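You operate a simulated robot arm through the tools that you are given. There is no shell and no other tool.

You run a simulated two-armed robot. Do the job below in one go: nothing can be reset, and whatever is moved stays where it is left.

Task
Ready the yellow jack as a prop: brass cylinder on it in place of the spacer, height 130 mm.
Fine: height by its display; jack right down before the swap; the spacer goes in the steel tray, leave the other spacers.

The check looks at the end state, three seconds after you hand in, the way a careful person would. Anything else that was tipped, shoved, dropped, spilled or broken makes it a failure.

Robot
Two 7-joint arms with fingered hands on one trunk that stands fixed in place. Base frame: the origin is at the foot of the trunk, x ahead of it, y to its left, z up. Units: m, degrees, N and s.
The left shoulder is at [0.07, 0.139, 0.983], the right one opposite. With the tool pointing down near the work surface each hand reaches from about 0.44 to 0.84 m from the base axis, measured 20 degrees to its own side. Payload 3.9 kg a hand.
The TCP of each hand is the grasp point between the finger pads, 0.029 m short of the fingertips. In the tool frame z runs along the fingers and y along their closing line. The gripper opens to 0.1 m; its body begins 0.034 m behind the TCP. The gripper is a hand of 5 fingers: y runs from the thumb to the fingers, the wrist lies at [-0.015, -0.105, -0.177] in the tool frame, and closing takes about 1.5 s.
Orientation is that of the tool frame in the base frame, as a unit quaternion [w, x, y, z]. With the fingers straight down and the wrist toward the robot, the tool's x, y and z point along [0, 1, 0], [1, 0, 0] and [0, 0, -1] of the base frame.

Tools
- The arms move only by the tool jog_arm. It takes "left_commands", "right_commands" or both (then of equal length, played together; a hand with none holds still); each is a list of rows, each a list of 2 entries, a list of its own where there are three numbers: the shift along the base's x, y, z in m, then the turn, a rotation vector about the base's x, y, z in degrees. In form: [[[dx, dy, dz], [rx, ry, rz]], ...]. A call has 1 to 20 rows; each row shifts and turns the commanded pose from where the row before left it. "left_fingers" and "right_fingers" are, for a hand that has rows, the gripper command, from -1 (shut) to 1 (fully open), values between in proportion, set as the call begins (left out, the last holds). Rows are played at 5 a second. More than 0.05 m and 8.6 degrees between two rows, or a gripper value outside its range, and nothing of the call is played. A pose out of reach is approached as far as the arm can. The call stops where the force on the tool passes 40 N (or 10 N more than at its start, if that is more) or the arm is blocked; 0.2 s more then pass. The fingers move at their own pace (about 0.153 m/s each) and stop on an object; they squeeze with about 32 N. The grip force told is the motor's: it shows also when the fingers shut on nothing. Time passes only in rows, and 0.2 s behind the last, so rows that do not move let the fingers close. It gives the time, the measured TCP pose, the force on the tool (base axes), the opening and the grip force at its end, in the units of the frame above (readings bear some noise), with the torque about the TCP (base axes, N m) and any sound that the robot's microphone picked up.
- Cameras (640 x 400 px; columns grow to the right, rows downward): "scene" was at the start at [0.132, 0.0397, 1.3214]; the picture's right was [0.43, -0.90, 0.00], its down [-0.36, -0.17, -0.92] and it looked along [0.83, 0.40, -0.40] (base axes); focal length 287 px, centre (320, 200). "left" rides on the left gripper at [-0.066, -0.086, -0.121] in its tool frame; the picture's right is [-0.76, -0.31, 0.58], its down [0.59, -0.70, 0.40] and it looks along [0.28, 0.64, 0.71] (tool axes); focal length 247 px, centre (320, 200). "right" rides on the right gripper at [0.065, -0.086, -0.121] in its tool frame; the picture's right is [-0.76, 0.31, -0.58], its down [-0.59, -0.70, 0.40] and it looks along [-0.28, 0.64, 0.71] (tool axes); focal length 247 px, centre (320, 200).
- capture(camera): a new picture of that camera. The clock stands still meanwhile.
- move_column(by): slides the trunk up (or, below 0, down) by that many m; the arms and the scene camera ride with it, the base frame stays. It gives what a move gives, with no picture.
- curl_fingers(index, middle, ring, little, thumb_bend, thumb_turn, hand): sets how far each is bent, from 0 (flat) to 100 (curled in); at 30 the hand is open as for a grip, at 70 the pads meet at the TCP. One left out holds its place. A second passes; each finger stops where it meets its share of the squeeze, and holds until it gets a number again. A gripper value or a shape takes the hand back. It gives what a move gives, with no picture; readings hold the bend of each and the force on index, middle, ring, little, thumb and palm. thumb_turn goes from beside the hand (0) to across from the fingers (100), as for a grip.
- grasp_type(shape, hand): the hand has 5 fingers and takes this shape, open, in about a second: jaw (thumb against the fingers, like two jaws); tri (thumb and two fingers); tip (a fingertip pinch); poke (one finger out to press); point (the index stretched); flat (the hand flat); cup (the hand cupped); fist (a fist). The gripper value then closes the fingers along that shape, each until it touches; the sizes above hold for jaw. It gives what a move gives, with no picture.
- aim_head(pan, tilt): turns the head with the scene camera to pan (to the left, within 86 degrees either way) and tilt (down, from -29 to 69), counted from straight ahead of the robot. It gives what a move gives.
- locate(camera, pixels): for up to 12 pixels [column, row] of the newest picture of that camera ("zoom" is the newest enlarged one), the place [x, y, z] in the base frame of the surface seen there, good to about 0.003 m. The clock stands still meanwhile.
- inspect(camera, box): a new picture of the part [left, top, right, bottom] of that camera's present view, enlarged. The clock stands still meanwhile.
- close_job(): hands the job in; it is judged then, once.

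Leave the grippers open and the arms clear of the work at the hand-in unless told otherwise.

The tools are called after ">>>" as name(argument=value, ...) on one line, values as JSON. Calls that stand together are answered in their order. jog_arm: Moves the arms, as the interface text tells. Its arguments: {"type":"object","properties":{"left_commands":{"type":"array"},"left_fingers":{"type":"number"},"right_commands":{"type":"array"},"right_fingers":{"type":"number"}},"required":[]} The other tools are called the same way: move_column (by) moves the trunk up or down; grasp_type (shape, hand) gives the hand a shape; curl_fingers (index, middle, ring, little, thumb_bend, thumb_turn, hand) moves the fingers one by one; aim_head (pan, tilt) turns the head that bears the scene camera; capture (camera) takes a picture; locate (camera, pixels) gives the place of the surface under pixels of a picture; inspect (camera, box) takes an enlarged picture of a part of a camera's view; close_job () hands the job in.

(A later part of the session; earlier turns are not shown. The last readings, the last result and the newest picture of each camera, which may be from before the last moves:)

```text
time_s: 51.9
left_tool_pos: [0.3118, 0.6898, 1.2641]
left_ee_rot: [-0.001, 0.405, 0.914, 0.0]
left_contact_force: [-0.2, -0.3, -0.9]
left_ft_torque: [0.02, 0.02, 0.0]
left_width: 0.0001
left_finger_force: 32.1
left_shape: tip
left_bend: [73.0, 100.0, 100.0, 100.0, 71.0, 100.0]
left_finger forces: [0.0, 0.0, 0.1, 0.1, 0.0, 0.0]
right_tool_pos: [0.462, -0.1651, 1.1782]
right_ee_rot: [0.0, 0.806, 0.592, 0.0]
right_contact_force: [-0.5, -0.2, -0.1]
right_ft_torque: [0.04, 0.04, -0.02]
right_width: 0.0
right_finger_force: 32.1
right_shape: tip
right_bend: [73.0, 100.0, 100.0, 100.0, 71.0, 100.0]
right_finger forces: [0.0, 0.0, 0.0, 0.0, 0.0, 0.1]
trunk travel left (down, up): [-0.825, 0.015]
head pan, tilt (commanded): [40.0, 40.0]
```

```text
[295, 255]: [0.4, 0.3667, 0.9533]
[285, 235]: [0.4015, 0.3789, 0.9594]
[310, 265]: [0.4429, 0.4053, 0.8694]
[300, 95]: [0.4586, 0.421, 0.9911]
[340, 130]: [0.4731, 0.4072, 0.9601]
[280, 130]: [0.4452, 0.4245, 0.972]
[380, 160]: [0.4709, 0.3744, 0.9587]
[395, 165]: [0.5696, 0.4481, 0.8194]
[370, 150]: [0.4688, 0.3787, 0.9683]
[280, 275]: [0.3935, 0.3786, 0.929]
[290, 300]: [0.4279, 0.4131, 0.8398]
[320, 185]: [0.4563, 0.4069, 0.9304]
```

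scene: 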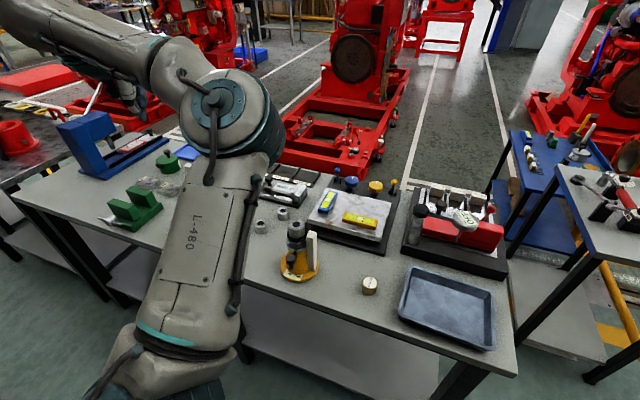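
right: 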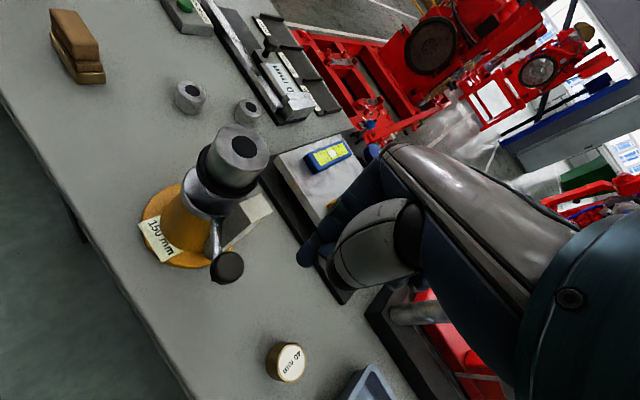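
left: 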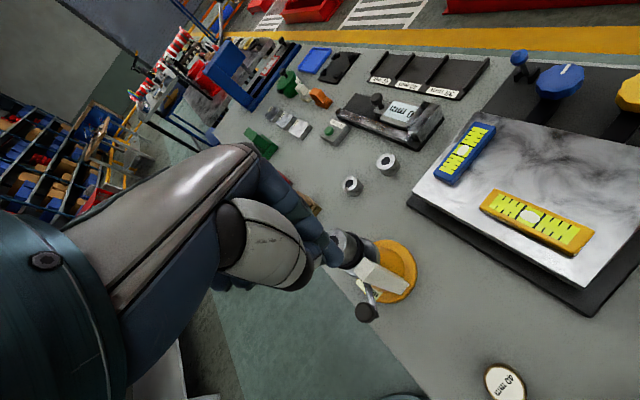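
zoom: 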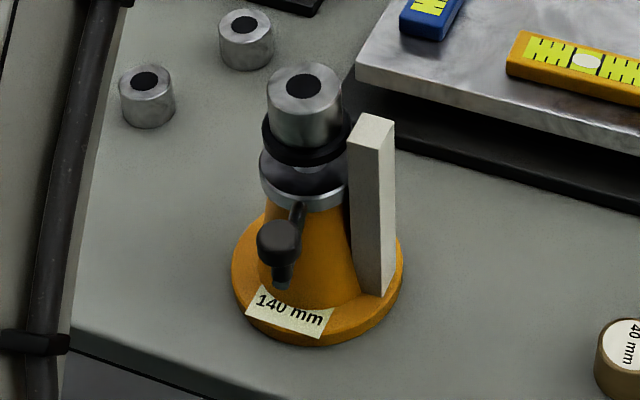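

Knob ≈(0.398,0.381), display 140. Now I'll bring the left pinch over at height to (0.42,0.34), keeping yaw ≈40°, and see whether its reach allows.

>>> jog_arm(left_commands=[[[0.011, -0.035, -0.01], [0, 0, 0]], [[0.011, -0.035, -0.01], [0, 0, 0]], [[0.011, -0.035, -0.01], [0, 0, 0]], [[0.011, -0.035, -0.01], [0, 0, 0]], [[0.011, -0.035, -0.01], [0, 0, 0]], [[0.011, -0.035, -0.01], [0, 0, 0]], [[0.011, -0.035, -0.01], [0, 0, 0]], [[0.011, -0.035, -0.01], [0, 0, 0]]])

>>> capture(camera="scene")

```text
time_s: 53.7
left_tool_pos: [0.4002, 0.4111, 1.1814]
left_ee_rot: [0.0, 0.407, 0.914, 0.0]
left_contact_force: [0.1, -0.1, -0.2]
left_ft_torque: [0.02, 0.01, 0.02]
left_width: 0.0001
left_finger_force: 32.3
left_shape: tip
left_bend: [73.0, 100.0, 100.0, 100.0, 71.0, 100.0]
left_finger forces: [0.0, 0.0, 0.0, 0.0, 0.0, 0.1]
right_tool_pos: [0.4611, -0.1619, 1.1784]
right_ee_rot: [-0.001, 0.806, 0.592, 0.001]
right_contact_force: [-0.9, -0.6, 0.1]
right_ft_torque: [0.0, -0.01, -0.02]
right_width: 0.0
right_finger_force: 32.0
right_shape: tip
right_bend: [73.0, 100.0, 100.0, 100.0, 71.0, 100.0]
right_finger forces: [0.1, 0.0, 0.1, 0.1, 0.0, 0.0]
trunk travel left (down, up): [-0.825, 0.015]
head pan, tilt (commanded): [40.0, 40.0]
```

```text
taken
```

scene: 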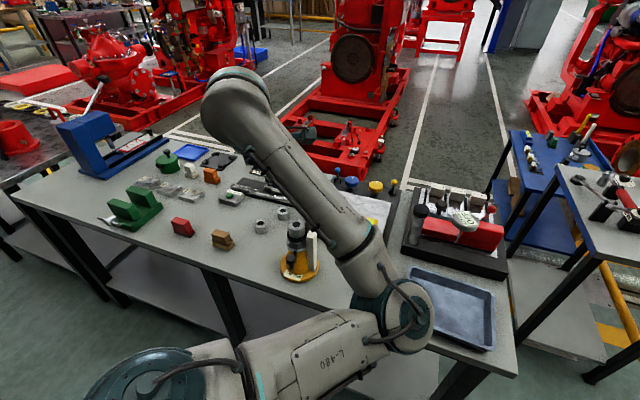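

No limit so far. Next to (0.424,0.343), lowering to z≈1.05.

>>> jog_arm(left_commands=[[[0.008, -0.022, -0.02], [0, 0, 0]], [[0.008, -0.022, -0.02], [0, 0, 0]], [[0.008, -0.022, -0.02], [0, 0, 0]], [[0, 0, -0.03], [0, 0, 0]], [[0, 0, -0.03], [0, 0, 0]]])

```text
time_s: 54.9
left_tool_pos: [0.4228, 0.4023, 1.0761]
left_ee_rot: [0.007, 0.388, 0.921, 0.016]
left_contact_force: [-0.1, 0.6, 0.2]
left_ft_torque: [-0.01, -0.01, 0.02]
left_width: 0.0003
left_finger_force: 32.3
left_shape: tip
left_bend: [73.0, 100.0, 100.0, 100.0, 71.0, 100.0]
left_finger forces: [0.0, 0.1, 0.1, 0.1, 0.0, 0.0]
left hand out of reach, approached as far as the arm can: row 2, 3
right_tool_pos: [0.4618, -0.1616, 1.1788]
right_ee_rot: [0.0, 0.807, 0.591, 0.0]
right_contact_force: [0.2, 0.7, 0.3]
right_ft_torque: [-0.02, 0.02, -0.02]
right_width: 0.0
right_finger_force: 31.7
right_shape: tip
right_bend: [73.0, 100.0, 100.0, 100.0, 71.0, 100.0]
right_finger forces: [0.0, 0.0, 0.1, 0.0, 0.0, 0.1]
trunk travel left (down, up): [-0.825, 0.015]
head pan, tilt (commanded): [40.0, 40.0]
```

The left arm again stops at y≈0.40 with this yaw. I'll lift slightly and try a smaller yaw (≈10°), which brings the wrist outward.

>>> jog_arm(left_commands=[[[0, 0, 0.02], [0, 0, -8]], [[0, 0, 0], [0, 0, -8]], [[0, -0.01, 0], [0, 0, -8]], [[0, -0.015, 0], [0, 0, -8]], [[0, -0.015, 0], [0, 0, 0]], [[0, -0.015, 0], [0, 0, 0]]])

```text
time_s: 56.3
left_tool_pos: [0.4305, 0.3696, 1.081]
left_ee_rot: [-0.003, 0.638, 0.77, 0.003]
left_contact_force: [0.5, 0.3, 0.3]
left_ft_torque: [0.01, -0.01, -0.04]
left_width: 0.0
left_finger_force: 32.2
left_shape: tip
left_bend: [73.0, 100.0, 100.0, 100.0, 71.0, 100.0]
left_finger forces: [0.0, 0.0, 0.0, 0.1, 0.0, 0.0]
left hand out of reach, approached as far as the arm can: row 4, 5, 6
right_tool_pos: [0.4617, -0.1638, 1.1787]
right_ee_rot: [0.0, 0.807, 0.591, 0.0]
right_contact_force: [-0.6, 0.4, -1.1]
right_ft_torque: [0.01, -0.03, 0.02]
right_width: 0.0
right_finger_force: 32.3
right_shape: tip
right_bend: [73.0, 100.0, 100.0, 100.0, 71.0, 100.0]
right_finger forces: [0.1, 0.1, 0.0, 0.1, 0.1, 0.0]
trunk travel left (down, up): [-0.825, 0.015]
head pan, tilt (commanded): [40.0, 40.0]
```

The reach grows when the hand is high relative to the shoulder, so the trunk should rather be lower than at the start. I'll lift both hands first, then lower the trunk in stages.

>>> jog_arm(left_commands=[[[0, 0.01, 0.045], [0, 0, 0]], [[0, 0.01, 0.045], [0, 0, 0]], [[0, 0.01, 0.045], [0, 0, 0]], [[0, 0.01, 0.045], [0, 0, 0]]], right_commands=[[[0, 0, 0.045], [0, 0, 0]], [[0, 0, 0.045], [0, 0, 0]], [[0, 0, 0.045], [0, 0, 0]], [[0, 0, 0.045], [0, 0, 0]]])

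>>> move_column(by=-0.2)

```text
time_s: 57.3
left_tool_pos: [0.4296, 0.411, 1.2589]
left_ee_rot: [0.0, 0.641, 0.767, 0.0]
left_contact_force: [0.5, 0.3, 0.3]
left_ft_torque: [0.0, 0.0, -0.02]
left_width: 0.0
left_finger_force: 31.2
left_shape: tip
left_bend: [73.0, 100.0, 100.0, 100.0, 71.0, 100.0]
left_finger forces: [0.0, 0.0, 0.0, 0.0, 0.0, 0.0]
left hand out of reach, approached as far as the arm can: row 1
right_tool_pos: [0.4595, -0.1594, 1.3587]
right_ee_rot: [0.001, 0.805, 0.593, 0.001]
right_contact_force: [-0.4, 0.1, 0.0]
right_ft_torque: [0.02, -0.05, 0.01]
right_width: 0.0
right_finger_force: 31.7
right_shape: tip
right_bend: [73.0, 100.0, 100.0, 100.0, 71.0, 100.0]
right_finger forces: [0.0, 0.0, 0.0, 0.0, 0.0, 0.1]
trunk travel left (down, up): [-0.825, 0.015]
head pan, tilt (commanded): [40.0, 40.0]
```

```text
time_s: 59.5
left_tool_pos: [0.4309, 0.4109, 1.0587]
left_ee_rot: [0.0, 0.642, 0.767, 0.0]
left_contact_force: [0.5, -0.3, 0.3]
left_ft_torque: [0.03, -0.01, -0.01]
left_width: 0.0
left_finger_force: 32.0
left_shape: tip
left_bend: [73.0, 100.0, 100.0, 100.0, 71.0, 100.0]
left_finger forces: [0.1, 0.0, 0.1, 0.1, 0.0, 0.1]
right_tool_pos: [0.4625, -0.1593, 1.1573]
right_ee_rot: [0.0, 0.806, 0.592, 0.0]
right_contact_force: [-0.5, -0.5, -0.7]
right_ft_torque: [-0.02, -0.01, 0.04]
right_width: 0.0002
right_finger_force: 32.3
right_shape: tip
right_bend: [73.0, 100.0, 100.0, 100.0, 71.0, 100.0]
right_finger forces: [0.0, 0.0, 0.1, 0.1, 0.1, 0.1]
trunk travel left (down, up): [-0.625, 0.215]
head pan, tilt (commanded): [40.0, 40.0]
```

Trunk is back at its start height. I'll test the reach here toward (0.424,0.345) at this height.

>>> jog_arm(left_commands=[[[0, -0.02, 0.01], [0, 0, 0]], [[0, -0.02, 0.01], [0, 0, 0]], [[-0.004, -0.015, 0.0], [0, 0, 0]], [[-0.003, -0.011, 0.0], [0, 0, 0]]])

>>> capture(camera="scene")

```text
time_s: 60.5
left_tool_pos: [0.434, 0.3768, 1.0813]
left_ee_rot: [-0.001, 0.642, 0.767, -0.001]
left_contact_force: [0.1, 0.6, 0.0]
left_ft_torque: [0.02, 0.03, 0.0]
left_width: 0.0
left_finger_force: 32.2
left_shape: tip
left_bend: [73.0, 100.0, 100.0, 100.0, 71.0, 100.0]
left_finger forces: [0.0, 0.1, 0.1, 0.1, 0.1, 0.0]
left hand out of reach, approached as far as the arm can: row 2, 3, 4
right_tool_pos: [0.4615, -0.1591, 1.1581]
right_ee_rot: [0.0, 0.806, 0.592, 0.0]
right_contact_force: [-0.2, 0.9, 1.2]
right_ft_torque: [0.01, 0.03, -0.01]
right_width: 0.0003
right_finger_force: 31.8
right_shape: tip
right_bend: [73.0, 100.0, 100.0, 100.0, 71.0, 100.0]
right_finger forces: [0.1, 0.0, 0.1, 0.1, 0.0, 0.0]
trunk travel left (down, up): [-0.625, 0.215]
head pan, tilt (commanded): [40.0, 40.0]
```

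```text
taken
```

scene: 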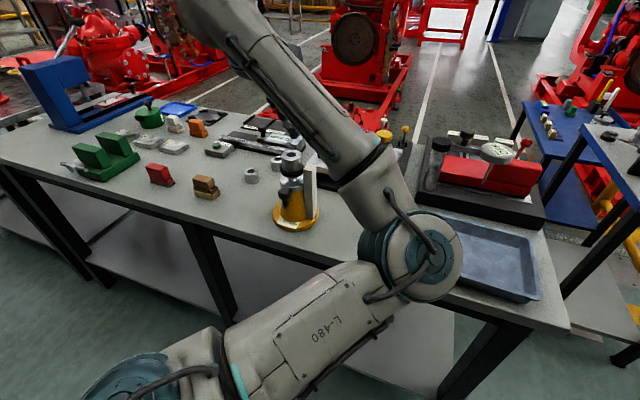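

Still limited at y≈0.377. The left hand can take over later, on the left side of the jack. I'll test whether it reaches its takeover point, about (0.375,0.43), down to z≈0.97 — the knob at (0.398,0.381) is clear of it.

>>> jog_arm(left_commands=[[[-0.02, 0.018, 0.0], [0, 0, 5]], [[-0.02, 0.018, 0.0], [0, 0, 5]], [[-0.019, 0.017, 0.0], [0, 0, 5]], [[0, 0, -0.03], [0, 0, 0]], [[0, 0, -0.03], [0, 0, 0]], [[0, 0, 0], [0, 0, 0]]])

>>> inspect(camera="left", box=[200, 100, 500, 340])

>>> inspect(camera="scene", box=[220, 110, 380, 250])

```text
time_s: 61.9
left_tool_pos: [0.3773, 0.4321, 1.0206]
left_ee_rot: [0.0, 0.535, 0.845, -0.001]
left_contact_force: [0.1, 0.2, 0.2]
left_ft_torque: [-0.04, 0.04, -0.01]
left_width: 0.0
left_finger_force: 31.8
left_shape: tip
left_bend: [73.0, 100.0, 100.0, 100.0, 71.0, 100.0]
left_finger forces: [0.0, 0.1, 0.0, 0.0, 0.1, 0.0]
right_tool_pos: [0.4619, -0.1604, 1.1585]
right_ee_rot: [-0.001, 0.806, 0.592, 0.001]
right_contact_force: [0.3, -0.6, -0.5]
right_ft_torque: [0.05, -0.01, 0.01]
right_width: 0.0002
right_finger_force: 31.8
right_shape: tip
right_bend: [73.0, 100.0, 100.0, 100.0, 71.0, 100.0]
right_finger forces: [0.0, 0.0, 0.1, 0.0, 0.0, 0.0]
trunk travel left (down, up): [-0.625, 0.215]
head pan, tilt (commanded): [40.0, 40.0]
```

```text
1.67 times, centred on (350, 220) of left
```

zoom: 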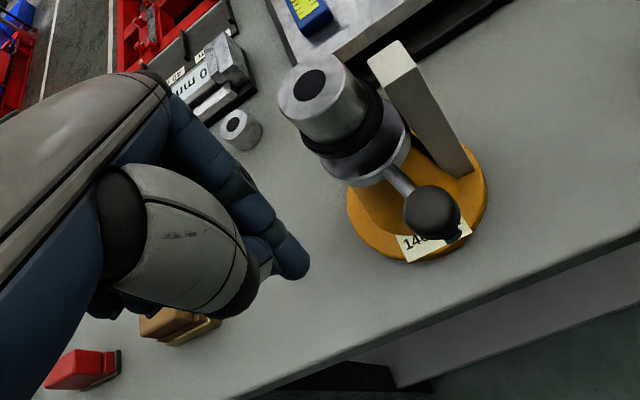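

```text
2.86 times, centred on (300, 180) of scene
```

zoom: 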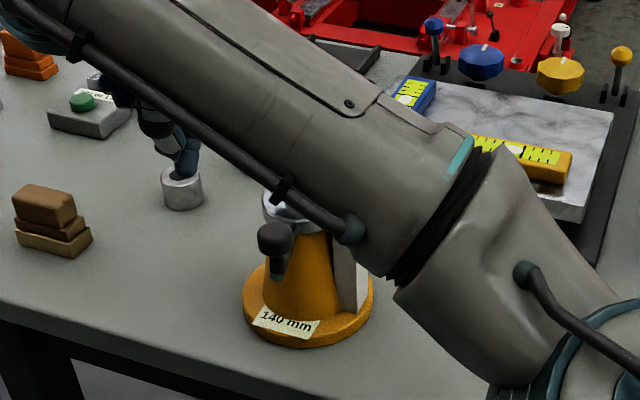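

The left hand reaches its takeover point. So: the right hand pushes the knob another ~50° first. Left hand retreats up and to the left.

>>> jog_arm(left_commands=[[[0, 0.01, 0.045], [0, 0, 0]], [[0, 0.01, 0.045], [0, 0, 0]], [[-0.006, 0.045, 0.01], [0, 0, 1]], [[-0.006, 0.045, 0.01], [0, 0, 1]], [[-0.006, 0.045, 0.01], [0, 0, 1]], [[-0.006, 0.045, 0.01], [0, 0, 1]], [[-0.006, 0.045, 0.01], [0, 0, 1]], [[-0.006, 0.045, 0.01], [0, 0, 1]]])

>>> jog_arm(right_commands=[[[0, 0.045, 0.01], [0, 0, 7]], [[0, 0.045, 0.01], [0, 0, 7]], [[0, 0.045, 0.0], [0, 0, 7]], [[0, 0.045, 0.0], [0, 0, 7]], [[0, 0.045, 0.0], [0, 0, 7]], [[-0.005, 0.045, 0.0], [0, 0, 7]], [[-0.005, 0.045, 0.0], [0, 0, 7]], [[-0.005, 0.045, 0], [0, 0, 7]], [[-0.005, 0.045, 0], [0, 0, 7]], [[-0.005, 0.045, 0], [0, 0, 7]], [[-0.01, 0.04, 0], [0, 0, 7]]])

>>> capture(camera="scene")

```text
time_s: 63.7
left_tool_pos: [0.3363, 0.7214, 1.1704]
left_ee_rot: [0.002, 0.49, 0.872, -0.002]
left_contact_force: [-0.2, 0.6, -0.6]
left_ft_torque: [-0.05, 0.03, -0.02]
left_width: 0.0001
left_finger_force: 31.9
left_shape: tip
left_bend: [73.0, 100.0, 100.0, 100.0, 71.0, 100.0]
left_finger forces: [0.0, 0.0, 0.0, 0.0, 0.1, 0.1]
right_tool_pos: [0.4607, -0.1572, 1.1594]
right_ee_rot: [0.001, 0.806, 0.592, 0.001]
right_contact_force: [-0.7, 1.1, 0.6]
right_ft_torque: [-0.05, -0.02, -0.02]
right_width: 0.0002
right_finger_force: 32.5
right_shape: tip
right_bend: [73.0, 100.0, 100.0, 100.0, 71.0, 100.0]
right_finger forces: [0.0, 0.1, 0.1, 0.0, 0.1, 0.0]
trunk travel left (down, up): [-0.625, 0.215]
head pan, tilt (commanded): [40.0, 40.0]
```

```text
time_s: 66.1
left_tool_pos: [0.3395, 0.7182, 1.1712]
left_ee_rot: [-0.001, 0.491, 0.871, 0.0]
left_contact_force: [-0.3, -0.5, 0.0]
left_ft_torque: [0.03, -0.03, -0.02]
left_width: 0.0
left_finger_force: 32.0
left_shape: tip
left_bend: [73.0, 100.0, 100.0, 100.0, 71.0, 100.0]
left_finger forces: [0.1, 0.0, 0.1, 0.0, 0.0, 0.0]
right_tool_pos: [0.4536, 0.1423, 1.1761]
right_ee_rot: [-0.001, 0.5, 0.866, 0.0]
right_contact_force: [-1.6, 0.3, -1.5]
right_ft_torque: [-0.01, -0.01, 0.0]
right_width: 0.0
right_finger_force: 32.1
right_shape: tip
right_bend: [73.0, 100.0, 100.0, 100.0, 71.0, 100.0]
right_finger forces: [0.0, 0.0, 0.1, 0.0, 0.0, 0.0]
right hand out of reach, approached as far as the arm can: row 7, 8, 9, 10, 11
trunk travel left (down, up): [-0.625, 0.215]
head pan, tilt (commanded): [40.0, 40.0]
```

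```text
taken
```

scene: 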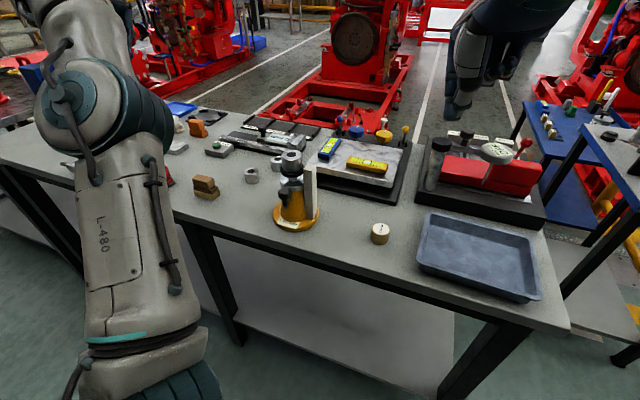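

At this trunk height the right arm reaches less across. I'll raise the trunk 0.2 again, then lower the hand and move across.

>>> move_column(by=0.2)

>>> jog_arm(right_commands=[[[0, 0, -0.045], [0, 0, 0]], [[0, 0, -0.045], [0, 0, 0]], [[0, 0, -0.045], [0, 0, 0]], [[0, 0, -0.045], [0, 0, 0]], [[0, 0.04, -0.02], [0, 0, 3]], [[0, 0.04, -0.02], [0, 0, 3]], [[0, 0.04, -0.01], [0, 0, 3]], [[-0.01, 0.04, 0], [0, 0, 3]], [[-0.01, 0.03, 0], [0, 0, 3]]])

>>> capture(camera="scene")

```text
time_s: 68.3
left_tool_pos: [0.3385, 0.7184, 1.3719]
left_ee_rot: [-0.001, 0.491, 0.871, -0.001]
left_contact_force: [-1.3, 0.7, 0.3]
left_ft_torque: [-0.02, 0.01, -0.02]
left_width: 0.0
left_finger_force: 31.7
left_shape: tip
left_bend: [73.0, 100.0, 100.0, 100.0, 71.0, 100.0]
left_finger forces: [0.0, 0.0, 0.0, 0.0, 0.1, 0.0]
right_tool_pos: [0.4548, 0.1415, 1.3762]
right_ee_rot: [0.001, 0.501, 0.866, 0.0]
right_contact_force: [0.3, 0.7, -0.3]
right_ft_torque: [0.02, 0.02, 0.0]
right_width: 0.0
right_finger_force: 32.4
right_shape: tip
right_bend: [73.0, 100.0, 100.0, 100.0, 71.0, 100.0]
right_finger forces: [0.0, 0.0, 0.0, 0.0, 0.1, 0.0]
trunk travel left (down, up): [-0.825, 0.015]
head pan, tilt (commanded): [40.0, 40.0]
```

```text
time_s: 70.3
left_tool_pos: [0.3384, 0.7192, 1.3714]
left_ee_rot: [-0.002, 0.491, 0.871, -0.002]
left_contact_force: [-0.5, -0.1, -0.4]
left_ft_torque: [0.0, 0.04, 0.03]
left_width: 0.0
left_finger_force: 32.0
left_shape: tip
left_bend: [73.0, 100.0, 100.0, 100.0, 71.0, 100.0]
left_finger forces: [0.0, 0.0, 0.0, 0.0, 0.0, 0.0]
right_tool_pos: [0.4343, 0.3342, 1.145]
right_ee_rot: [0.0, 0.383, 0.924, 0.0]
right_contact_force: [0.1, 0.0, -0.5]
right_ft_torque: [0.0, -0.01, 0.03]
right_width: 0.0
right_finger_force: 31.7
right_shape: tip
right_bend: [73.0, 100.0, 100.0, 100.0, 71.0, 100.0]
right_finger forces: [0.0, 0.0, 0.0, 0.1, 0.0, 0.1]
trunk travel left (down, up): [-0.825, 0.015]
head pan, tilt (commanded): [40.0, 40.0]
```

```text
taken
```

scene: 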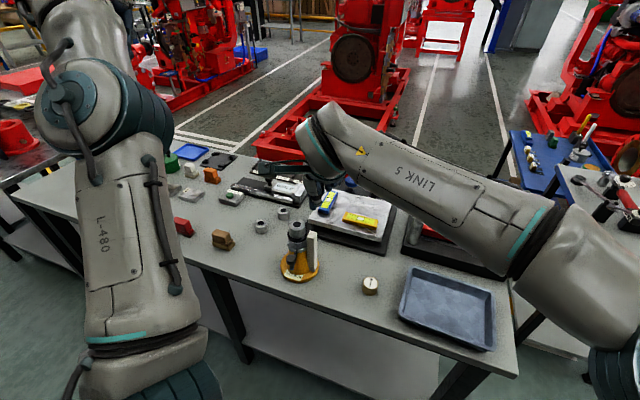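

Good, right hand is at (0.434,0.334,1.145). Now down beside the knob's trailing side at about (0.425,0.340), turning to yaw ≈65°.

>>> jog_arm(right_commands=[[[-0.005, 0.003, -0.04], [0, 0, 7]], [[-0.004, 0.002, -0.04], [0, 0, 7]], [[0, 0, -0.04], [0, 0, 6]], [[0, 0, -0.035], [0, 0, 0]], [[0, 0, -0.024], [0, 0, 0]], [[0, 0, 0], [0, 0, 0]]])

>>> inspect(camera="right", box=[180, 60, 440, 300])

>>> inspect(camera="scene", box=[250, 190, 350, 300])

```text
time_s: 71.7
left_tool_pos: [0.3389, 0.7181, 1.372]
left_ee_rot: [-0.001, 0.491, 0.871, 0.0]
left_contact_force: [-0.4, -0.2, -0.1]
left_ft_torque: [0.0, -0.03, 0.02]
left_width: 0.0001
left_finger_force: 32.4
left_shape: tip
left_bend: [73.0, 100.0, 100.0, 100.0, 71.0, 100.0]
left_finger forces: [0.0, 0.1, 0.1, 0.0, 0.1, 0.0]
right_tool_pos: [0.4245, 0.3362, 0.9683]
right_ee_rot: [0.0, 0.217, 0.976, -0.001]
right_contact_force: [0.0, 0.0, -0.2]
right_ft_torque: [0.0, 0.02, 0.02]
right_width: 0.0001
right_finger_force: 31.9
right_shape: tip
right_bend: [73.0, 100.0, 100.0, 100.0, 71.0, 100.0]
right_finger forces: [0.0, 0.1, 0.0, 0.0, 0.1, 0.1]
trunk travel left (down, up): [-0.825, 0.015]
head pan, tilt (commanded): [40.0, 40.0]
```

```text
1.67 times, centred on (310, 180) of right
```

zoom: 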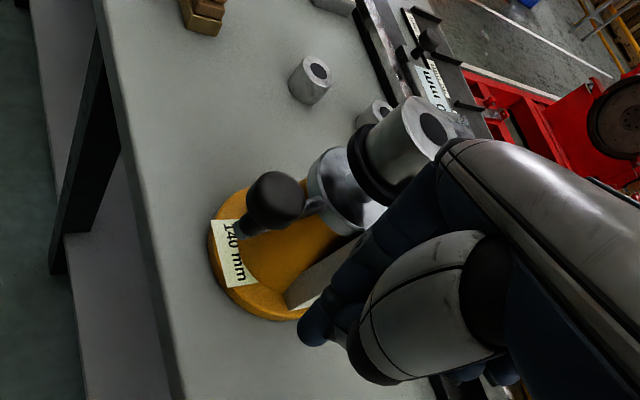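

```text
3.64 times, centred on (300, 245) of scene
```

zoom: 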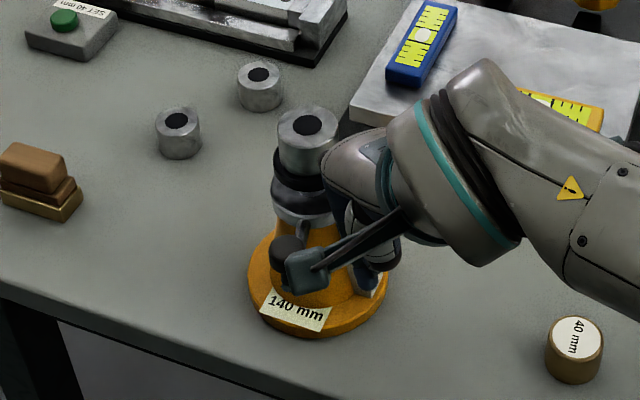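

Positioned. Now push along the arc again from about −125° to −145° of the hand's angle, turning the wrist slightly as I go.

>>> jog_arm(right_commands=[[[-0.0037, 0.0095, -0.002], [0, 0, 0]], [[-0.0037, 0.0098, -0.003], [0, 0, 0]], [[-0.0054, 0.0043, 0], [0, 0, 3]], [[-0.0053, 0.0046, 0], [0, 0, 3]], [[-0.0046, 0.0052, 0], [0, 0, 3]], [[-0.0043, 0.0055, 0], [0, 0, 3]], [[0, 0, 0], [0, 0, 0]]])

>>> inspect(camera="right", box=[220, 60, 420, 260])

>>> inspect(camera="scene", box=[250, 190, 350, 300])

```text
time_s: 73.3
left_tool_pos: [0.3403, 0.718, 1.3714]
left_ee_rot: [-0.001, 0.491, 0.871, -0.001]
left_contact_force: [0.3, 0.1, 0.8]
left_ft_torque: [0.03, -0.05, -0.01]
left_width: 0.0
left_finger_force: 31.8
left_shape: tip
left_bend: [73.0, 100.0, 100.0, 100.0, 71.0, 100.0]
left_finger forces: [0.0, 0.0, 0.0, 0.1, 0.1, 0.0]
right_tool_pos: [0.3733, 0.3557, 0.958]
right_ee_rot: [0.001, 0.117, 0.993, 0.002]
right_contact_force: [0.2, -0.2, 0.6]
right_ft_torque: [0.01, 0.0, 0.03]
right_width: 0.0
right_finger_force: 31.4
right_shape: tip
right_bend: [73.0, 100.0, 100.0, 100.0, 71.0, 100.0]
right_finger forces: [0.1, 0.0, 0.0, 0.0, 0.0, 0.1]
right hand out of reach, approached as far as the arm can: row 5, 6
trunk travel left (down, up): [-0.825, 0.015]
head pan, tilt (commanded): [40.0, 40.0]
```

```text
2.00 times, centred on (320, 160) of right
```

zoom: 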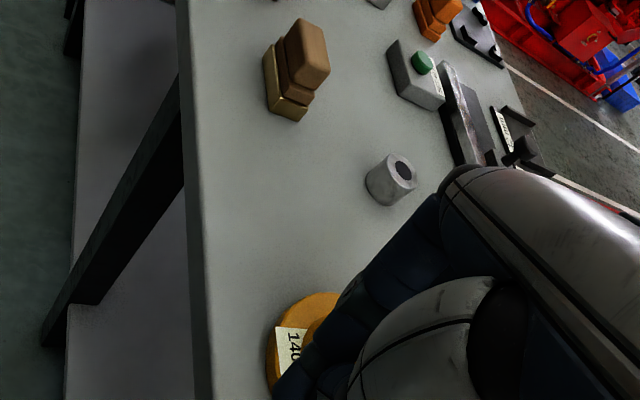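

```text
3.64 times, centred on (300, 245) of scene
```

zoom: 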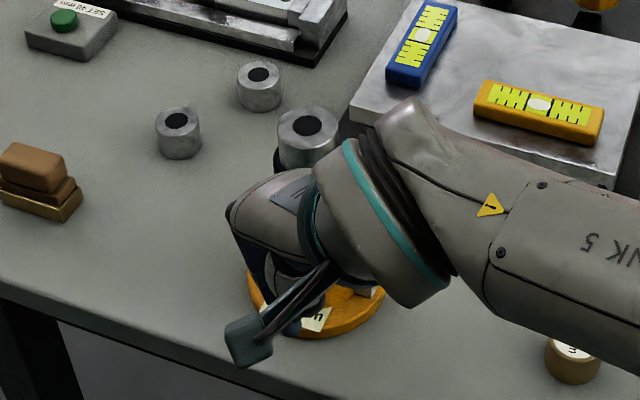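

The right arm ran out of reach and slid past the knob without any force (TCP at (0.373,0.356)). I'll lift it straight up and away, then check the knob.

>>> jog_arm(right_commands=[[[0, -0.004, 0.02], [0, 0, 0]], [[0, -0.006, 0.03], [0, 0, 0]], [[0.005, -0.01, 0.045], [0, 0, -5]], [[0.01, -0.03, 0.03], [0, 0, -6]], [[0.01, -0.04, 0.02], [0, 0, -7]], [[0.01, -0.045, 0.0], [0, 0, -7]], [[0.01, -0.045, 0.0], [0, 0, -7]], [[0.01, -0.045, 0.0], [0, 0, -7]], [[0, -0.045, 0.02], [0, 0, -7]], [[0, -0.045, 0.02], [0, 0, -7]], [[0, -0.045, 0.02], [0, 0, -7]], [[0, -0.045, 0.0], [0, 0, -7]], [[0, -0.045, 0.0], [0, 0, -7]], [[-0.0, -0.045, 0.0], [0, 0, -7]], [[-0.0, -0.045, 0.0], [0, 0, -7]]])

>>> inspect(camera="scene", box=[255, 205, 345, 295])

>>> locate(camera="zoom", pixels=[[275, 240], [280, 225], [295, 235], [265, 240], [300, 95], [275, 280], [345, 100], [268, 110], [300, 130], [300, 215], [420, 260], [235, 270]])

```text
time_s: 76.5
left_tool_pos: [0.3381, 0.7169, 1.3719]
left_ee_rot: [0.0, 0.491, 0.871, -0.001]
left_contact_force: [1.1, -0.9, 0.7]
left_ft_torque: [0.0, -0.02, 0.02]
left_width: 0.0001
left_finger_force: 31.8
left_shape: tip
left_bend: [73.0, 100.0, 100.0, 100.0, 71.0, 100.0]
left_finger forces: [0.1, 0.0, 0.0, 0.1, 0.0, 0.0]
right_tool_pos: [0.4286, -0.1695, 1.1135]
right_ee_rot: [-0.001, 0.773, 0.635, 0.001]
right_contact_force: [0.4, 0.0, 0.3]
right_ft_torque: [-0.02, -0.03, 0.01]
right_width: 0.0
right_finger_force: 31.7
right_shape: tip
right_bend: [73.0, 100.0, 100.0, 100.0, 71.0, 100.0]
right_finger forces: [0.0, 0.0, 0.0, 0.0, 0.0, 0.0]
right hand out of reach, approached as far as the arm can: row 1, 2
trunk travel left (down, up): [-0.825, 0.015]
head pan, tilt (commanded): [40.0, 40.0]
```

```text
4.44 times, centred on (300, 250) of scene
```

zoom: 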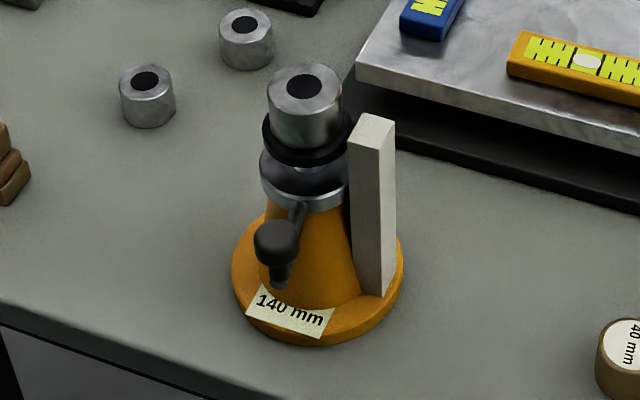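

```text
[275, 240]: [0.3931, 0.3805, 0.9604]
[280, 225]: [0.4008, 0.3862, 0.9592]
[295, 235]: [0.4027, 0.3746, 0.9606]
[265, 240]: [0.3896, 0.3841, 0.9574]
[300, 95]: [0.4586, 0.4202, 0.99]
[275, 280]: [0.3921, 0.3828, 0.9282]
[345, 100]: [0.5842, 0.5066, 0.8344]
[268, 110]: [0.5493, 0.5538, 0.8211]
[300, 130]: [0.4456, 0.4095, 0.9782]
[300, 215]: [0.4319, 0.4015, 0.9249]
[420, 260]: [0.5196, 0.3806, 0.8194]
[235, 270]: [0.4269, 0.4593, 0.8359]
```

The knob is still at about (0.398,0.382), display 140. New plan: with the left hand, leaned about 25° to its own side (which extends its reach), grip the knob lightly between thumb and index and carry it round. First park the right hand farther right and higher, and bring the trunk back down 0.2.

>>> jog_arm(right_commands=[[[0, -0.04, 0.03], [0, 0, -3]], [[0, -0.04, 0.03], [0, 0, -3]], [[0, -0.04, 0.03], [0, 0, -3]]])

>>> move_column(by=-0.2)

>>> jog_arm(left_commands=[[[0.004, -0.04, 0.0], [0, 0, -3]], [[0.004, -0.04, 0.0], [0, 0, -3]], [[0.004, -0.04, 0.0], [0, 0, -4]], [[0.004, -0.04, 0.0], [0, 0, -5]], [[0.004, -0.04, 0.0], [0, 0, -5]], [[0.004, -0.04, 0.0], [0, 0, -5]], [[0, -0.02, -0.02], [0, 0, 0]]], left_fingers=0.1)

```text
time_s: 77.3
left_tool_pos: [0.3382, 0.7182, 1.3708]
left_ee_rot: [-0.001, 0.491, 0.871, 0.0]
left_contact_force: [0.3, 0.7, -0.6]
left_ft_torque: [-0.04, 0.0, 0.0]
left_width: 0.0002
left_finger_force: 32.2
left_shape: tip
left_bend: [73.0, 100.0, 100.0, 100.0, 71.0, 100.0]
left_finger forces: [0.0, 0.0, 0.0, 0.1, 0.1, 0.1]
right_tool_pos: [0.4288, -0.2902, 1.2024]
right_ee_rot: [0.0, 0.821, 0.572, 0.0]
right_contact_force: [0.4, 0.2, 0.0]
right_ft_torque: [0.01, 0.0, 0.03]
right_width: 0.0
right_finger_force: 31.9
right_shape: tip
right_bend: [73.0, 100.0, 100.0, 100.0, 71.0, 100.0]
right_finger forces: [0.0, 0.1, 0.0, 0.0, 0.1, 0.1]
trunk travel left (down, up): [-0.825, 0.015]
head pan, tilt (commanded): [40.0, 40.0]
```

```text
time_s: 79.5
left_tool_pos: [0.3391, 0.7176, 1.1721]
left_ee_rot: [0.0, 0.491, 0.871, -0.001]
left_contact_force: [-0.2, -0.1, 1.1]
left_ft_torque: [0.0, 0.03, 0.0]
left_width: 0.0001
left_finger_force: 31.9
left_shape: tip
left_bend: [73.0, 100.0, 100.0, 100.0, 71.0, 100.0]
left_finger forces: [0.0, 0.0, 0.1, 0.1, 0.0, 0.0]
right_tool_pos: [0.4289, -0.2905, 1.003]
right_ee_rot: [0.0, 0.82, 0.573, 0.0]
right_contact_force: [0.3, -1.5, 0.4]
right_ft_torque: [-0.01, -0.03, 0.0]
right_width: 0.0001
right_finger_force: 32.1
right_shape: tip
right_bend: [73.0, 100.0, 100.0, 100.0, 71.0, 100.0]
right_finger forces: [0.0, 0.0, 0.1, 0.0, 0.0, 0.1]
trunk travel left (down, up): [-0.625, 0.215]
head pan, tilt (commanded): [40.0, 40.0]
```

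```text
time_s: 81.0
left_tool_pos: [0.3612, 0.4611, 1.1504]
left_ee_rot: [-0.002, 0.668, 0.744, -0.002]
left_contact_force: [-0.6, -0.4, -0.7]
left_ft_torque: [0.02, 0.01, 0.01]
left_width: 0.0547
left_finger_force: 0.0
left_shape: tip
left_bend: [45.0, 98.0, 99.0, 99.0, 31.0, 100.0]
left_finger forces: [0.0, 0.0, 0.0, 0.1, 0.0, 0.0]
right_tool_pos: [0.4283, -0.2908, 1.0017]
right_ee_rot: [0.0, 0.82, 0.573, 0.0]
right_contact_force: [-0.1, 0.2, -0.5]
right_ft_torque: [-0.02, 0.01, 0.04]
right_width: 0.0
right_finger_force: 32.0
right_shape: tip
right_bend: [73.0, 100.0, 100.0, 100.0, 71.0, 100.0]
right_finger forces: [0.0, 0.0, 0.0, 0.0, 0.0, 0.1]
trunk travel left (down, up): [-0.625, 0.215]
head pan, tilt (commanded): [40.0, 40.0]
```

Left hand now at (0.361,0.461,1.150), yaw 6°, opened to 55 mm. I'll lean it 25° about the base x-axis, here in the clear.

>>> jog_arm(left_commands=[[[0, -0.01, 0], [-6.25, 0, 0]], [[0, -0.01, 0], [-6.25, 0, 0]], [[0.005, -0.01, 0], [-6.25, 0, 0]], [[0.005, -0.01, 0], [-6.25, 0, 0]], [[0, 0, 0], [0, 0, 0]]])

>>> capture(camera="left")

>>> capture(camera="scene")

```text
time_s: 82.2
left_tool_pos: [0.3723, 0.419, 1.1508]
left_ee_rot: [0.145, 0.652, 0.726, -0.163]
left_contact_force: [0.1, -0.9, -1.0]
left_ft_torque: [0.02, 0.0, 0.0]
left_width: 0.0546
left_finger_force: 0.0
left_shape: tip
left_bend: [45.0, 98.0, 99.0, 99.0, 31.0, 100.0]
left_finger forces: [0.0, 0.0, 0.1, 0.0, 0.0, 0.0]
right_tool_pos: [0.4285, -0.29, 1.0026]
right_ee_rot: [0.0, 0.82, 0.573, 0.0]
right_contact_force: [-0.5, -0.5, 0.4]
right_ft_torque: [0.03, -0.03, 0.02]
right_width: 0.0
right_finger_force: 31.6
right_shape: tip
right_bend: [73.0, 100.0, 100.0, 100.0, 71.0, 100.0]
right_finger forces: [0.0, 0.1, 0.0, 0.1, 0.1, 0.0]
trunk travel left (down, up): [-0.625, 0.215]
head pan, tilt (commanded): [40.0, 40.0]
```

```text
taken
```

left: 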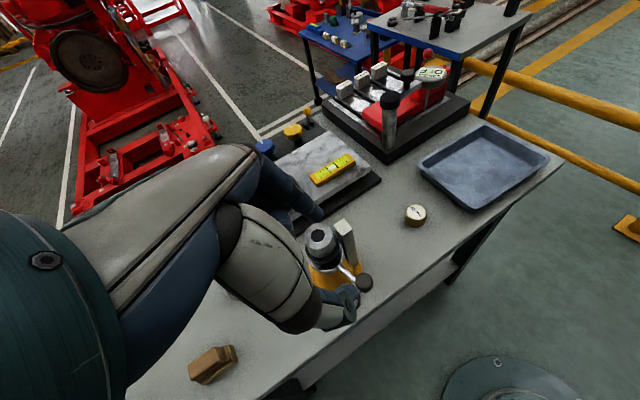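

```text
taken
```

scene: 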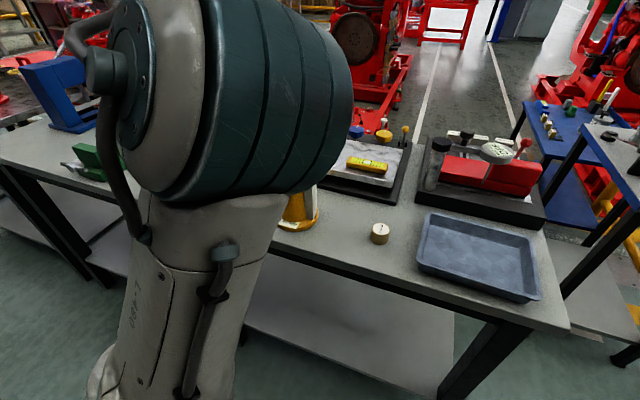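

The leaned left grip would bring its knuckles too near the spacer. A safer way: lean the right hand back toward its own side, fingertips reaching to +y, which extends its push. I'll withdraw the left hand (un-leaning it) and raise the trunk again.

>>> jog_arm(left_commands=[[[0, 0.03, 0.02], [6.25, 0, 0]], [[0, 0.04, 0.01], [6.25, 0, 0]], [[-0.005, 0.04, 0.01], [6.25, 0, 2]], [[-0.005, 0.04, 0], [6.25, 0, 3]], [[-0.005, 0.045, 0], [0, 0, 3]], [[-0.005, 0.045, 0], [0, 0, 3]], [[-0.005, 0.045, 0], [0, 0, 3]]], left_fingers=-1)

>>> move_column(by=0.2)

```text
time_s: 83.8
left_tool_pos: [0.3498, 0.7024, 1.1826]
left_ee_rot: [0.004, 0.571, 0.821, 0.0]
left_contact_force: [0.1, 1.0, 0.7]
left_ft_torque: [-0.01, 0.01, -0.01]
left_width: 0.0001
left_finger_force: 32.3
left_shape: tip
left_bend: [70.0, 100.0, 100.0, 100.0, 70.0, 100.0]
left_finger forces: [0.1, 0.1, 0.0, 0.0, 0.0, 0.0]
left hand out of reach, approached as far as the arm can: row 7
right_tool_pos: [0.4293, -0.2862, 1.0039]
right_ee_rot: [0.001, 0.82, 0.572, 0.0]
right_contact_force: [0.2, 0.5, 0.5]
right_ft_torque: [-0.03, 0.01, -0.02]
right_width: 0.0
right_finger_force: 31.7
right_shape: tip
right_bend: [73.0, 100.0, 100.0, 100.0, 71.0, 100.0]
right_finger forces: [0.1, 0.1, 0.1, 0.0, 0.1, 0.0]
trunk travel left (down, up): [-0.625, 0.215]
head pan, tilt (commanded): [40.0, 40.0]
```

```text
time_s: 86.0
left_tool_pos: [0.3511, 0.6987, 1.3855]
left_ee_rot: [0.002, 0.574, 0.819, 0.002]
left_contact_force: [0.0, 0.0, 0.4]
left_ft_torque: [-0.01, -0.05, -0.03]
left_width: 0.0
left_finger_force: 32.3
left_shape: tip
left_bend: [70.0, 100.0, 100.0, 100.0, 70.0, 100.0]
left_finger forces: [0.0, 0.1, 0.0, 0.0, 0.0, 0.0]
right_tool_pos: [0.4286, -0.29, 1.2026]
right_ee_rot: [0.0, 0.82, 0.573, 0.0]
right_contact_force: [1.1, 0.5, -0.8]
right_ft_torque: [-0.02, -0.01, 0.01]
right_width: 0.0
right_finger_force: 31.7
right_shape: tip
right_bend: [73.0, 100.0, 100.0, 100.0, 71.0, 100.0]
right_finger forces: [0.1, 0.1, 0.0, 0.0, 0.0, 0.0]
trunk travel left (down, up): [-0.825, 0.015]
head pan, tilt (commanded): [40.0, 40.0]
```

Now the right hand comes across again, high, toward (0.44,0.32), turning to yaw ≈50°.

>>> jog_arm(right_commands=[[[0, 0.04, -0.02], [0, 0, 5]], [[0, 0.04, -0.02], [0, 0, 5]], [[0, 0.044, -0.01], [0, 0, 5]], [[0, 0.044, -0.01], [0, 0, 5]], [[0, 0.044, 0], [0, 0, 5]], [[0, 0.044, 0], [0, 0, 5]], [[0, 0.044, 0], [0, 0, 5]], [[0, 0.044, 0], [0, 0, 5]], [[0, 0.044, 0], [0, 0, 5]], [[0, 0.044, 0], [0, 0, 5]], [[0, 0.044, 0], [0, 0, 5]], [[0, 0.044, 0], [0, 0, 5]], [[0, 0.044, 0], [0, 0, 5]], [[0, 0.044, 0], [0, 0, 5]]])

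>>> jog_arm(right_commands=[[[0, 0, 0], [5, 0, 3]], [[0, 0, 0], [5, 0, 3]], [[0, 0, 0], [5, 0, 3]], [[0, 0, 0], [5, 0, 3]], [[0, 0, 0], [5, 0, 3]], [[0, 0, 0], [0, 0, 0]]])

>>> capture(camera="scene")

>>> capture(camera="right")

```text
time_s: 89.0
left_tool_pos: [0.3526, 0.7008, 1.3831]
left_ee_rot: [0.002, 0.573, 0.82, 0.001]
left_contact_force: [-0.6, 0.8, 0.2]
left_ft_torque: [-0.03, -0.02, 0.01]
left_width: 0.0
left_finger_force: 31.8
left_shape: tip
left_bend: [70.0, 100.0, 100.0, 100.0, 70.0, 100.0]
left_finger forces: [0.0, 0.0, 0.0, 0.0, 0.0, 0.1]
right_tool_pos: [0.4286, 0.3178, 1.1392]
right_ee_rot: [0.0, 0.343, 0.939, -0.001]
right_contact_force: [0.8, 0.3, -0.7]
right_ft_torque: [-0.01, -0.03, 0.03]
right_width: 0.0
right_finger_force: 32.0
right_shape: tip
right_bend: [73.0, 100.0, 100.0, 100.0, 71.0, 100.0]
right_finger forces: [0.0, 0.1, 0.0, 0.0, 0.0, 0.0]
trunk travel left (down, up): [-0.825, 0.015]
head pan, tilt (commanded): [40.0, 40.0]
```

```text
time_s: 90.4
left_tool_pos: [0.3513, 0.6994, 1.3843]
left_ee_rot: [0.003, 0.573, 0.82, 0.002]
left_contact_force: [-0.2, -0.7, 0.7]
left_ft_torque: [0.01, 0.03, 0.0]
left_width: 0.0001
left_finger_force: 32.0
left_shape: tip
left_bend: [70.0, 100.0, 100.0, 100.0, 70.0, 100.0]
left_finger forces: [0.1, 0.1, 0.0, 0.0, 0.1, 0.0]
right_tool_pos: [0.4279, 0.3166, 1.1423]
right_ee_rot: [-0.075, 0.211, 0.953, 0.203]
right_contact_force: [0.0, 0.9, 0.2]
right_ft_torque: [0.03, 0.02, -0.01]
right_width: 0.0
right_finger_force: 32.4
right_shape: tip
right_bend: [73.0, 100.0, 100.0, 100.0, 71.0, 100.0]
right_finger forces: [0.1, 0.0, 0.0, 0.1, 0.0, 0.0]
trunk travel left (down, up): [-0.825, 0.015]
head pan, tilt (commanded): [40.0, 40.0]
```

```text
taken
```

scene: 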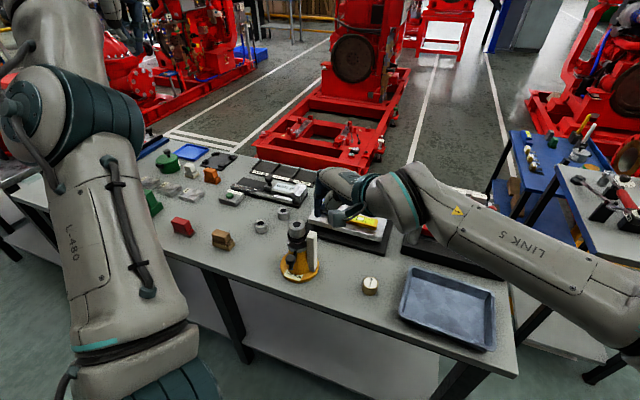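

```text
taken
```

right: 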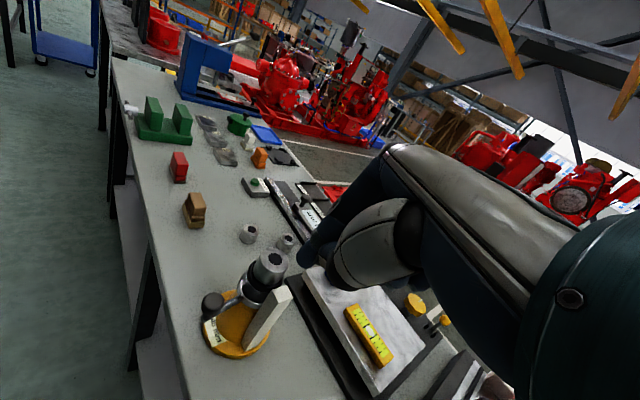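

Leaned 25° with no limit. Descending now beside the knob's trailing side.

>>> jog_arm(right_commands=[[[-0.002, 0, -0.045], [0, 0, 0]], [[-0.002, 0, -0.045], [0, 0, 0]], [[-0.002, 0, -0.045], [0, 0, 0]], [[-0.002, 0, -0.045], [0, 0, 0]], [[0, 0.012, 0], [0, 0, 0]], [[0, 0.0, 0], [0, 0, 0]]])

>>> inspect(camera="right", box=[120, 140, 420, 360])

>>> inspect(camera="scene", box=[250, 190, 350, 300])

```text
time_s: 91.8
left_tool_pos: [0.3505, 0.6968, 1.3842]
left_ee_rot: [0.001, 0.573, 0.82, 0.002]
left_contact_force: [-0.4, -0.9, -0.3]
left_ft_torque: [0.0, 0.01, -0.02]
left_width: 0.0
left_finger_force: 31.9
left_shape: tip
left_bend: [70.0, 100.0, 100.0, 100.0, 70.0, 100.0]
left_finger forces: [0.0, 0.0, 0.0, 0.0, 0.0, 0.1]
right_tool_pos: [0.4204, 0.3324, 0.9608]
right_ee_rot: [-0.075, 0.21, 0.953, 0.203]
right_contact_force: [0.6, -0.9, 0.0]
right_ft_torque: [-0.01, 0.0, 0.04]
right_width: 0.0001
right_finger_force: 31.8
right_shape: tip
right_bend: [73.0, 100.0, 100.0, 100.0, 71.0, 100.0]
right_finger forces: [0.0, 0.1, 0.1, 0.0, 0.1, 0.1]
trunk travel left (down, up): [-0.825, 0.015]
head pan, tilt (commanded): [40.0, 40.0]
```

```text
1.82 times, centred on (270, 250) of right
```

zoom: 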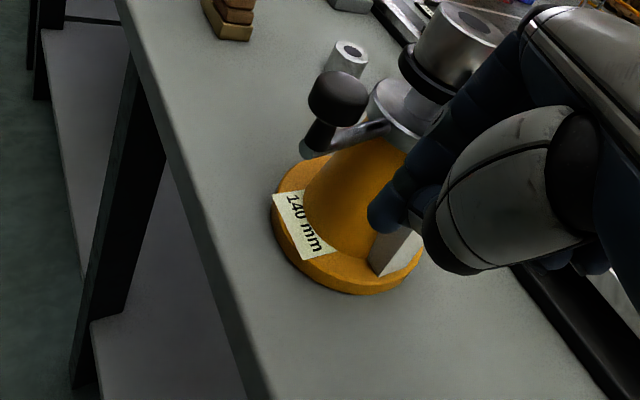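

```text
3.64 times, centred on (300, 245) of scene
```

zoom: 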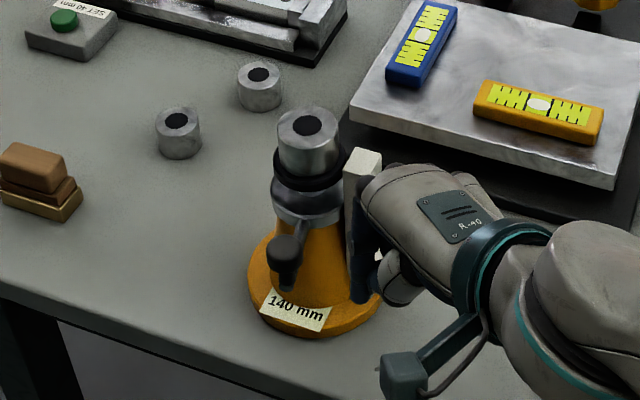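

Very clear view now. Push on: hand path to the −135° point of the arc.

>>> jog_arm(right_commands=[[[-0.0017, 0.0073, 0], [0, 0, 0]], [[-0.0016, 0.0074, 0], [0, 0, 0]], [[-0.0054, 0.0045, 0], [0, 0, 0]], [[-0.0053, 0.0044, 0], [0, 0, 0]]])

>>> inspect(camera="right", box=[120, 140, 420, 360])

```text
time_s: 92.8
left_tool_pos: [0.3514, 0.699, 1.3842]
left_ee_rot: [0.002, 0.574, 0.819, 0.002]
left_contact_force: [0.7, 0.5, -0.1]
left_ft_torque: [-0.01, 0.02, -0.03]
left_width: 0.0
left_finger_force: 32.0
left_shape: tip
left_bend: [70.0, 100.0, 100.0, 100.0, 70.0, 100.0]
left_finger forces: [0.0, 0.0, 0.0, 0.0, 0.1, 0.1]
right_tool_pos: [0.4077, 0.3556, 0.9639]
right_ee_rot: [-0.074, 0.211, 0.953, 0.203]
right_contact_force: [0.4, 0.3, 0.0]
right_ft_torque: [-0.01, 0.01, -0.01]
right_width: 0.0
right_finger_force: 32.4
right_shape: tip
right_bend: [73.0, 100.0, 100.0, 100.0, 71.0, 100.0]
right_finger forces: [0.1, 0.1, 0.0, 0.1, 0.0, 0.0]
trunk travel left (down, up): [-0.825, 0.015]
head pan, tilt (commanded): [40.0, 40.0]
```

```text
1.82 times, centred on (270, 250) of right
```

zoom: 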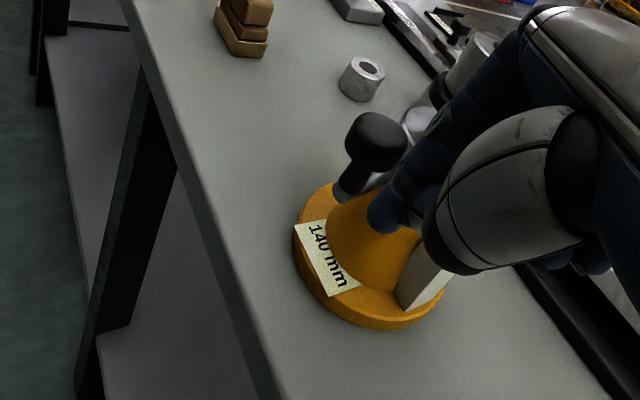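

Contact is close or made. Continuing to the −145° and −155° points.

>>> jog_arm(right_commands=[[[-0.0045, 0.0053, 0], [0, 0, 0]], [[-0.0044, 0.0054, 0], [0, 0, 0]], [[-0.0035, 0.006, 0], [0, 0, 0]], [[-0.0035, 0.0061, 0], [0, 0, 0]]])

>>> inspect(camera="right", box=[120, 100, 420, 340])

>>> inspect(camera="scene", box=[250, 190, 350, 300])

```text
time_s: 93.8
left_tool_pos: [0.352, 0.6998, 1.3837]
left_ee_rot: [0.002, 0.573, 0.82, 0.001]
left_contact_force: [0.1, -0.1, 0.8]
left_ft_torque: [-0.02, -0.03, -0.01]
left_width: 0.0
left_finger_force: 32.0
left_shape: tip
left_bend: [70.0, 100.0, 100.0, 100.0, 70.0, 100.0]
left_finger forces: [0.0, 0.0, 0.1, 0.0, 0.0, 0.0]
right_tool_pos: [0.3896, 0.3768, 0.9622]
right_ee_rot: [-0.074, 0.21, 0.954, 0.203]
right_contact_force: [0.1, 0.0, 0.5]
right_ft_torque: [-0.01, 0.0, 0.0]
right_width: 0.0
right_finger_force: 32.5
right_shape: tip
right_bend: [73.0, 100.0, 100.0, 100.0, 71.0, 100.0]
right_finger forces: [0.1, 0.0, 0.0, 0.0, 0.0, 0.0]
trunk travel left (down, up): [-0.825, 0.015]
head pan, tilt (commanded): [40.0, 40.0]
```

```text
1.67 times, centred on (270, 220) of right
```

zoom: 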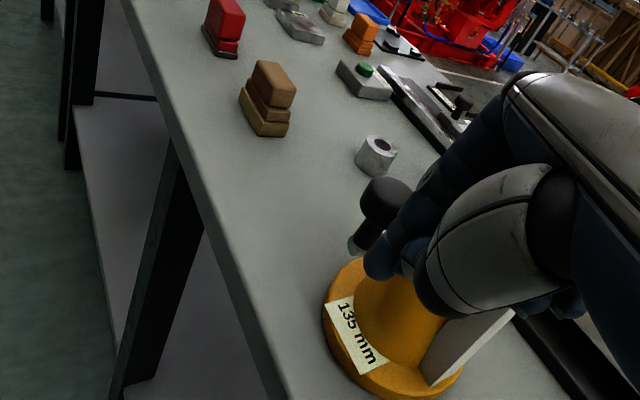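

```text
3.64 times, centred on (300, 245) of scene
```

zoom: 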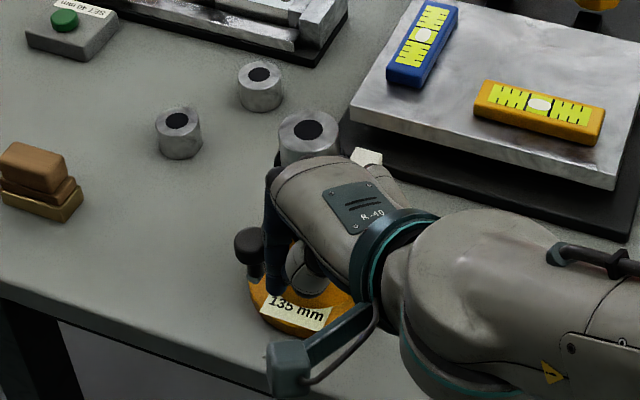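

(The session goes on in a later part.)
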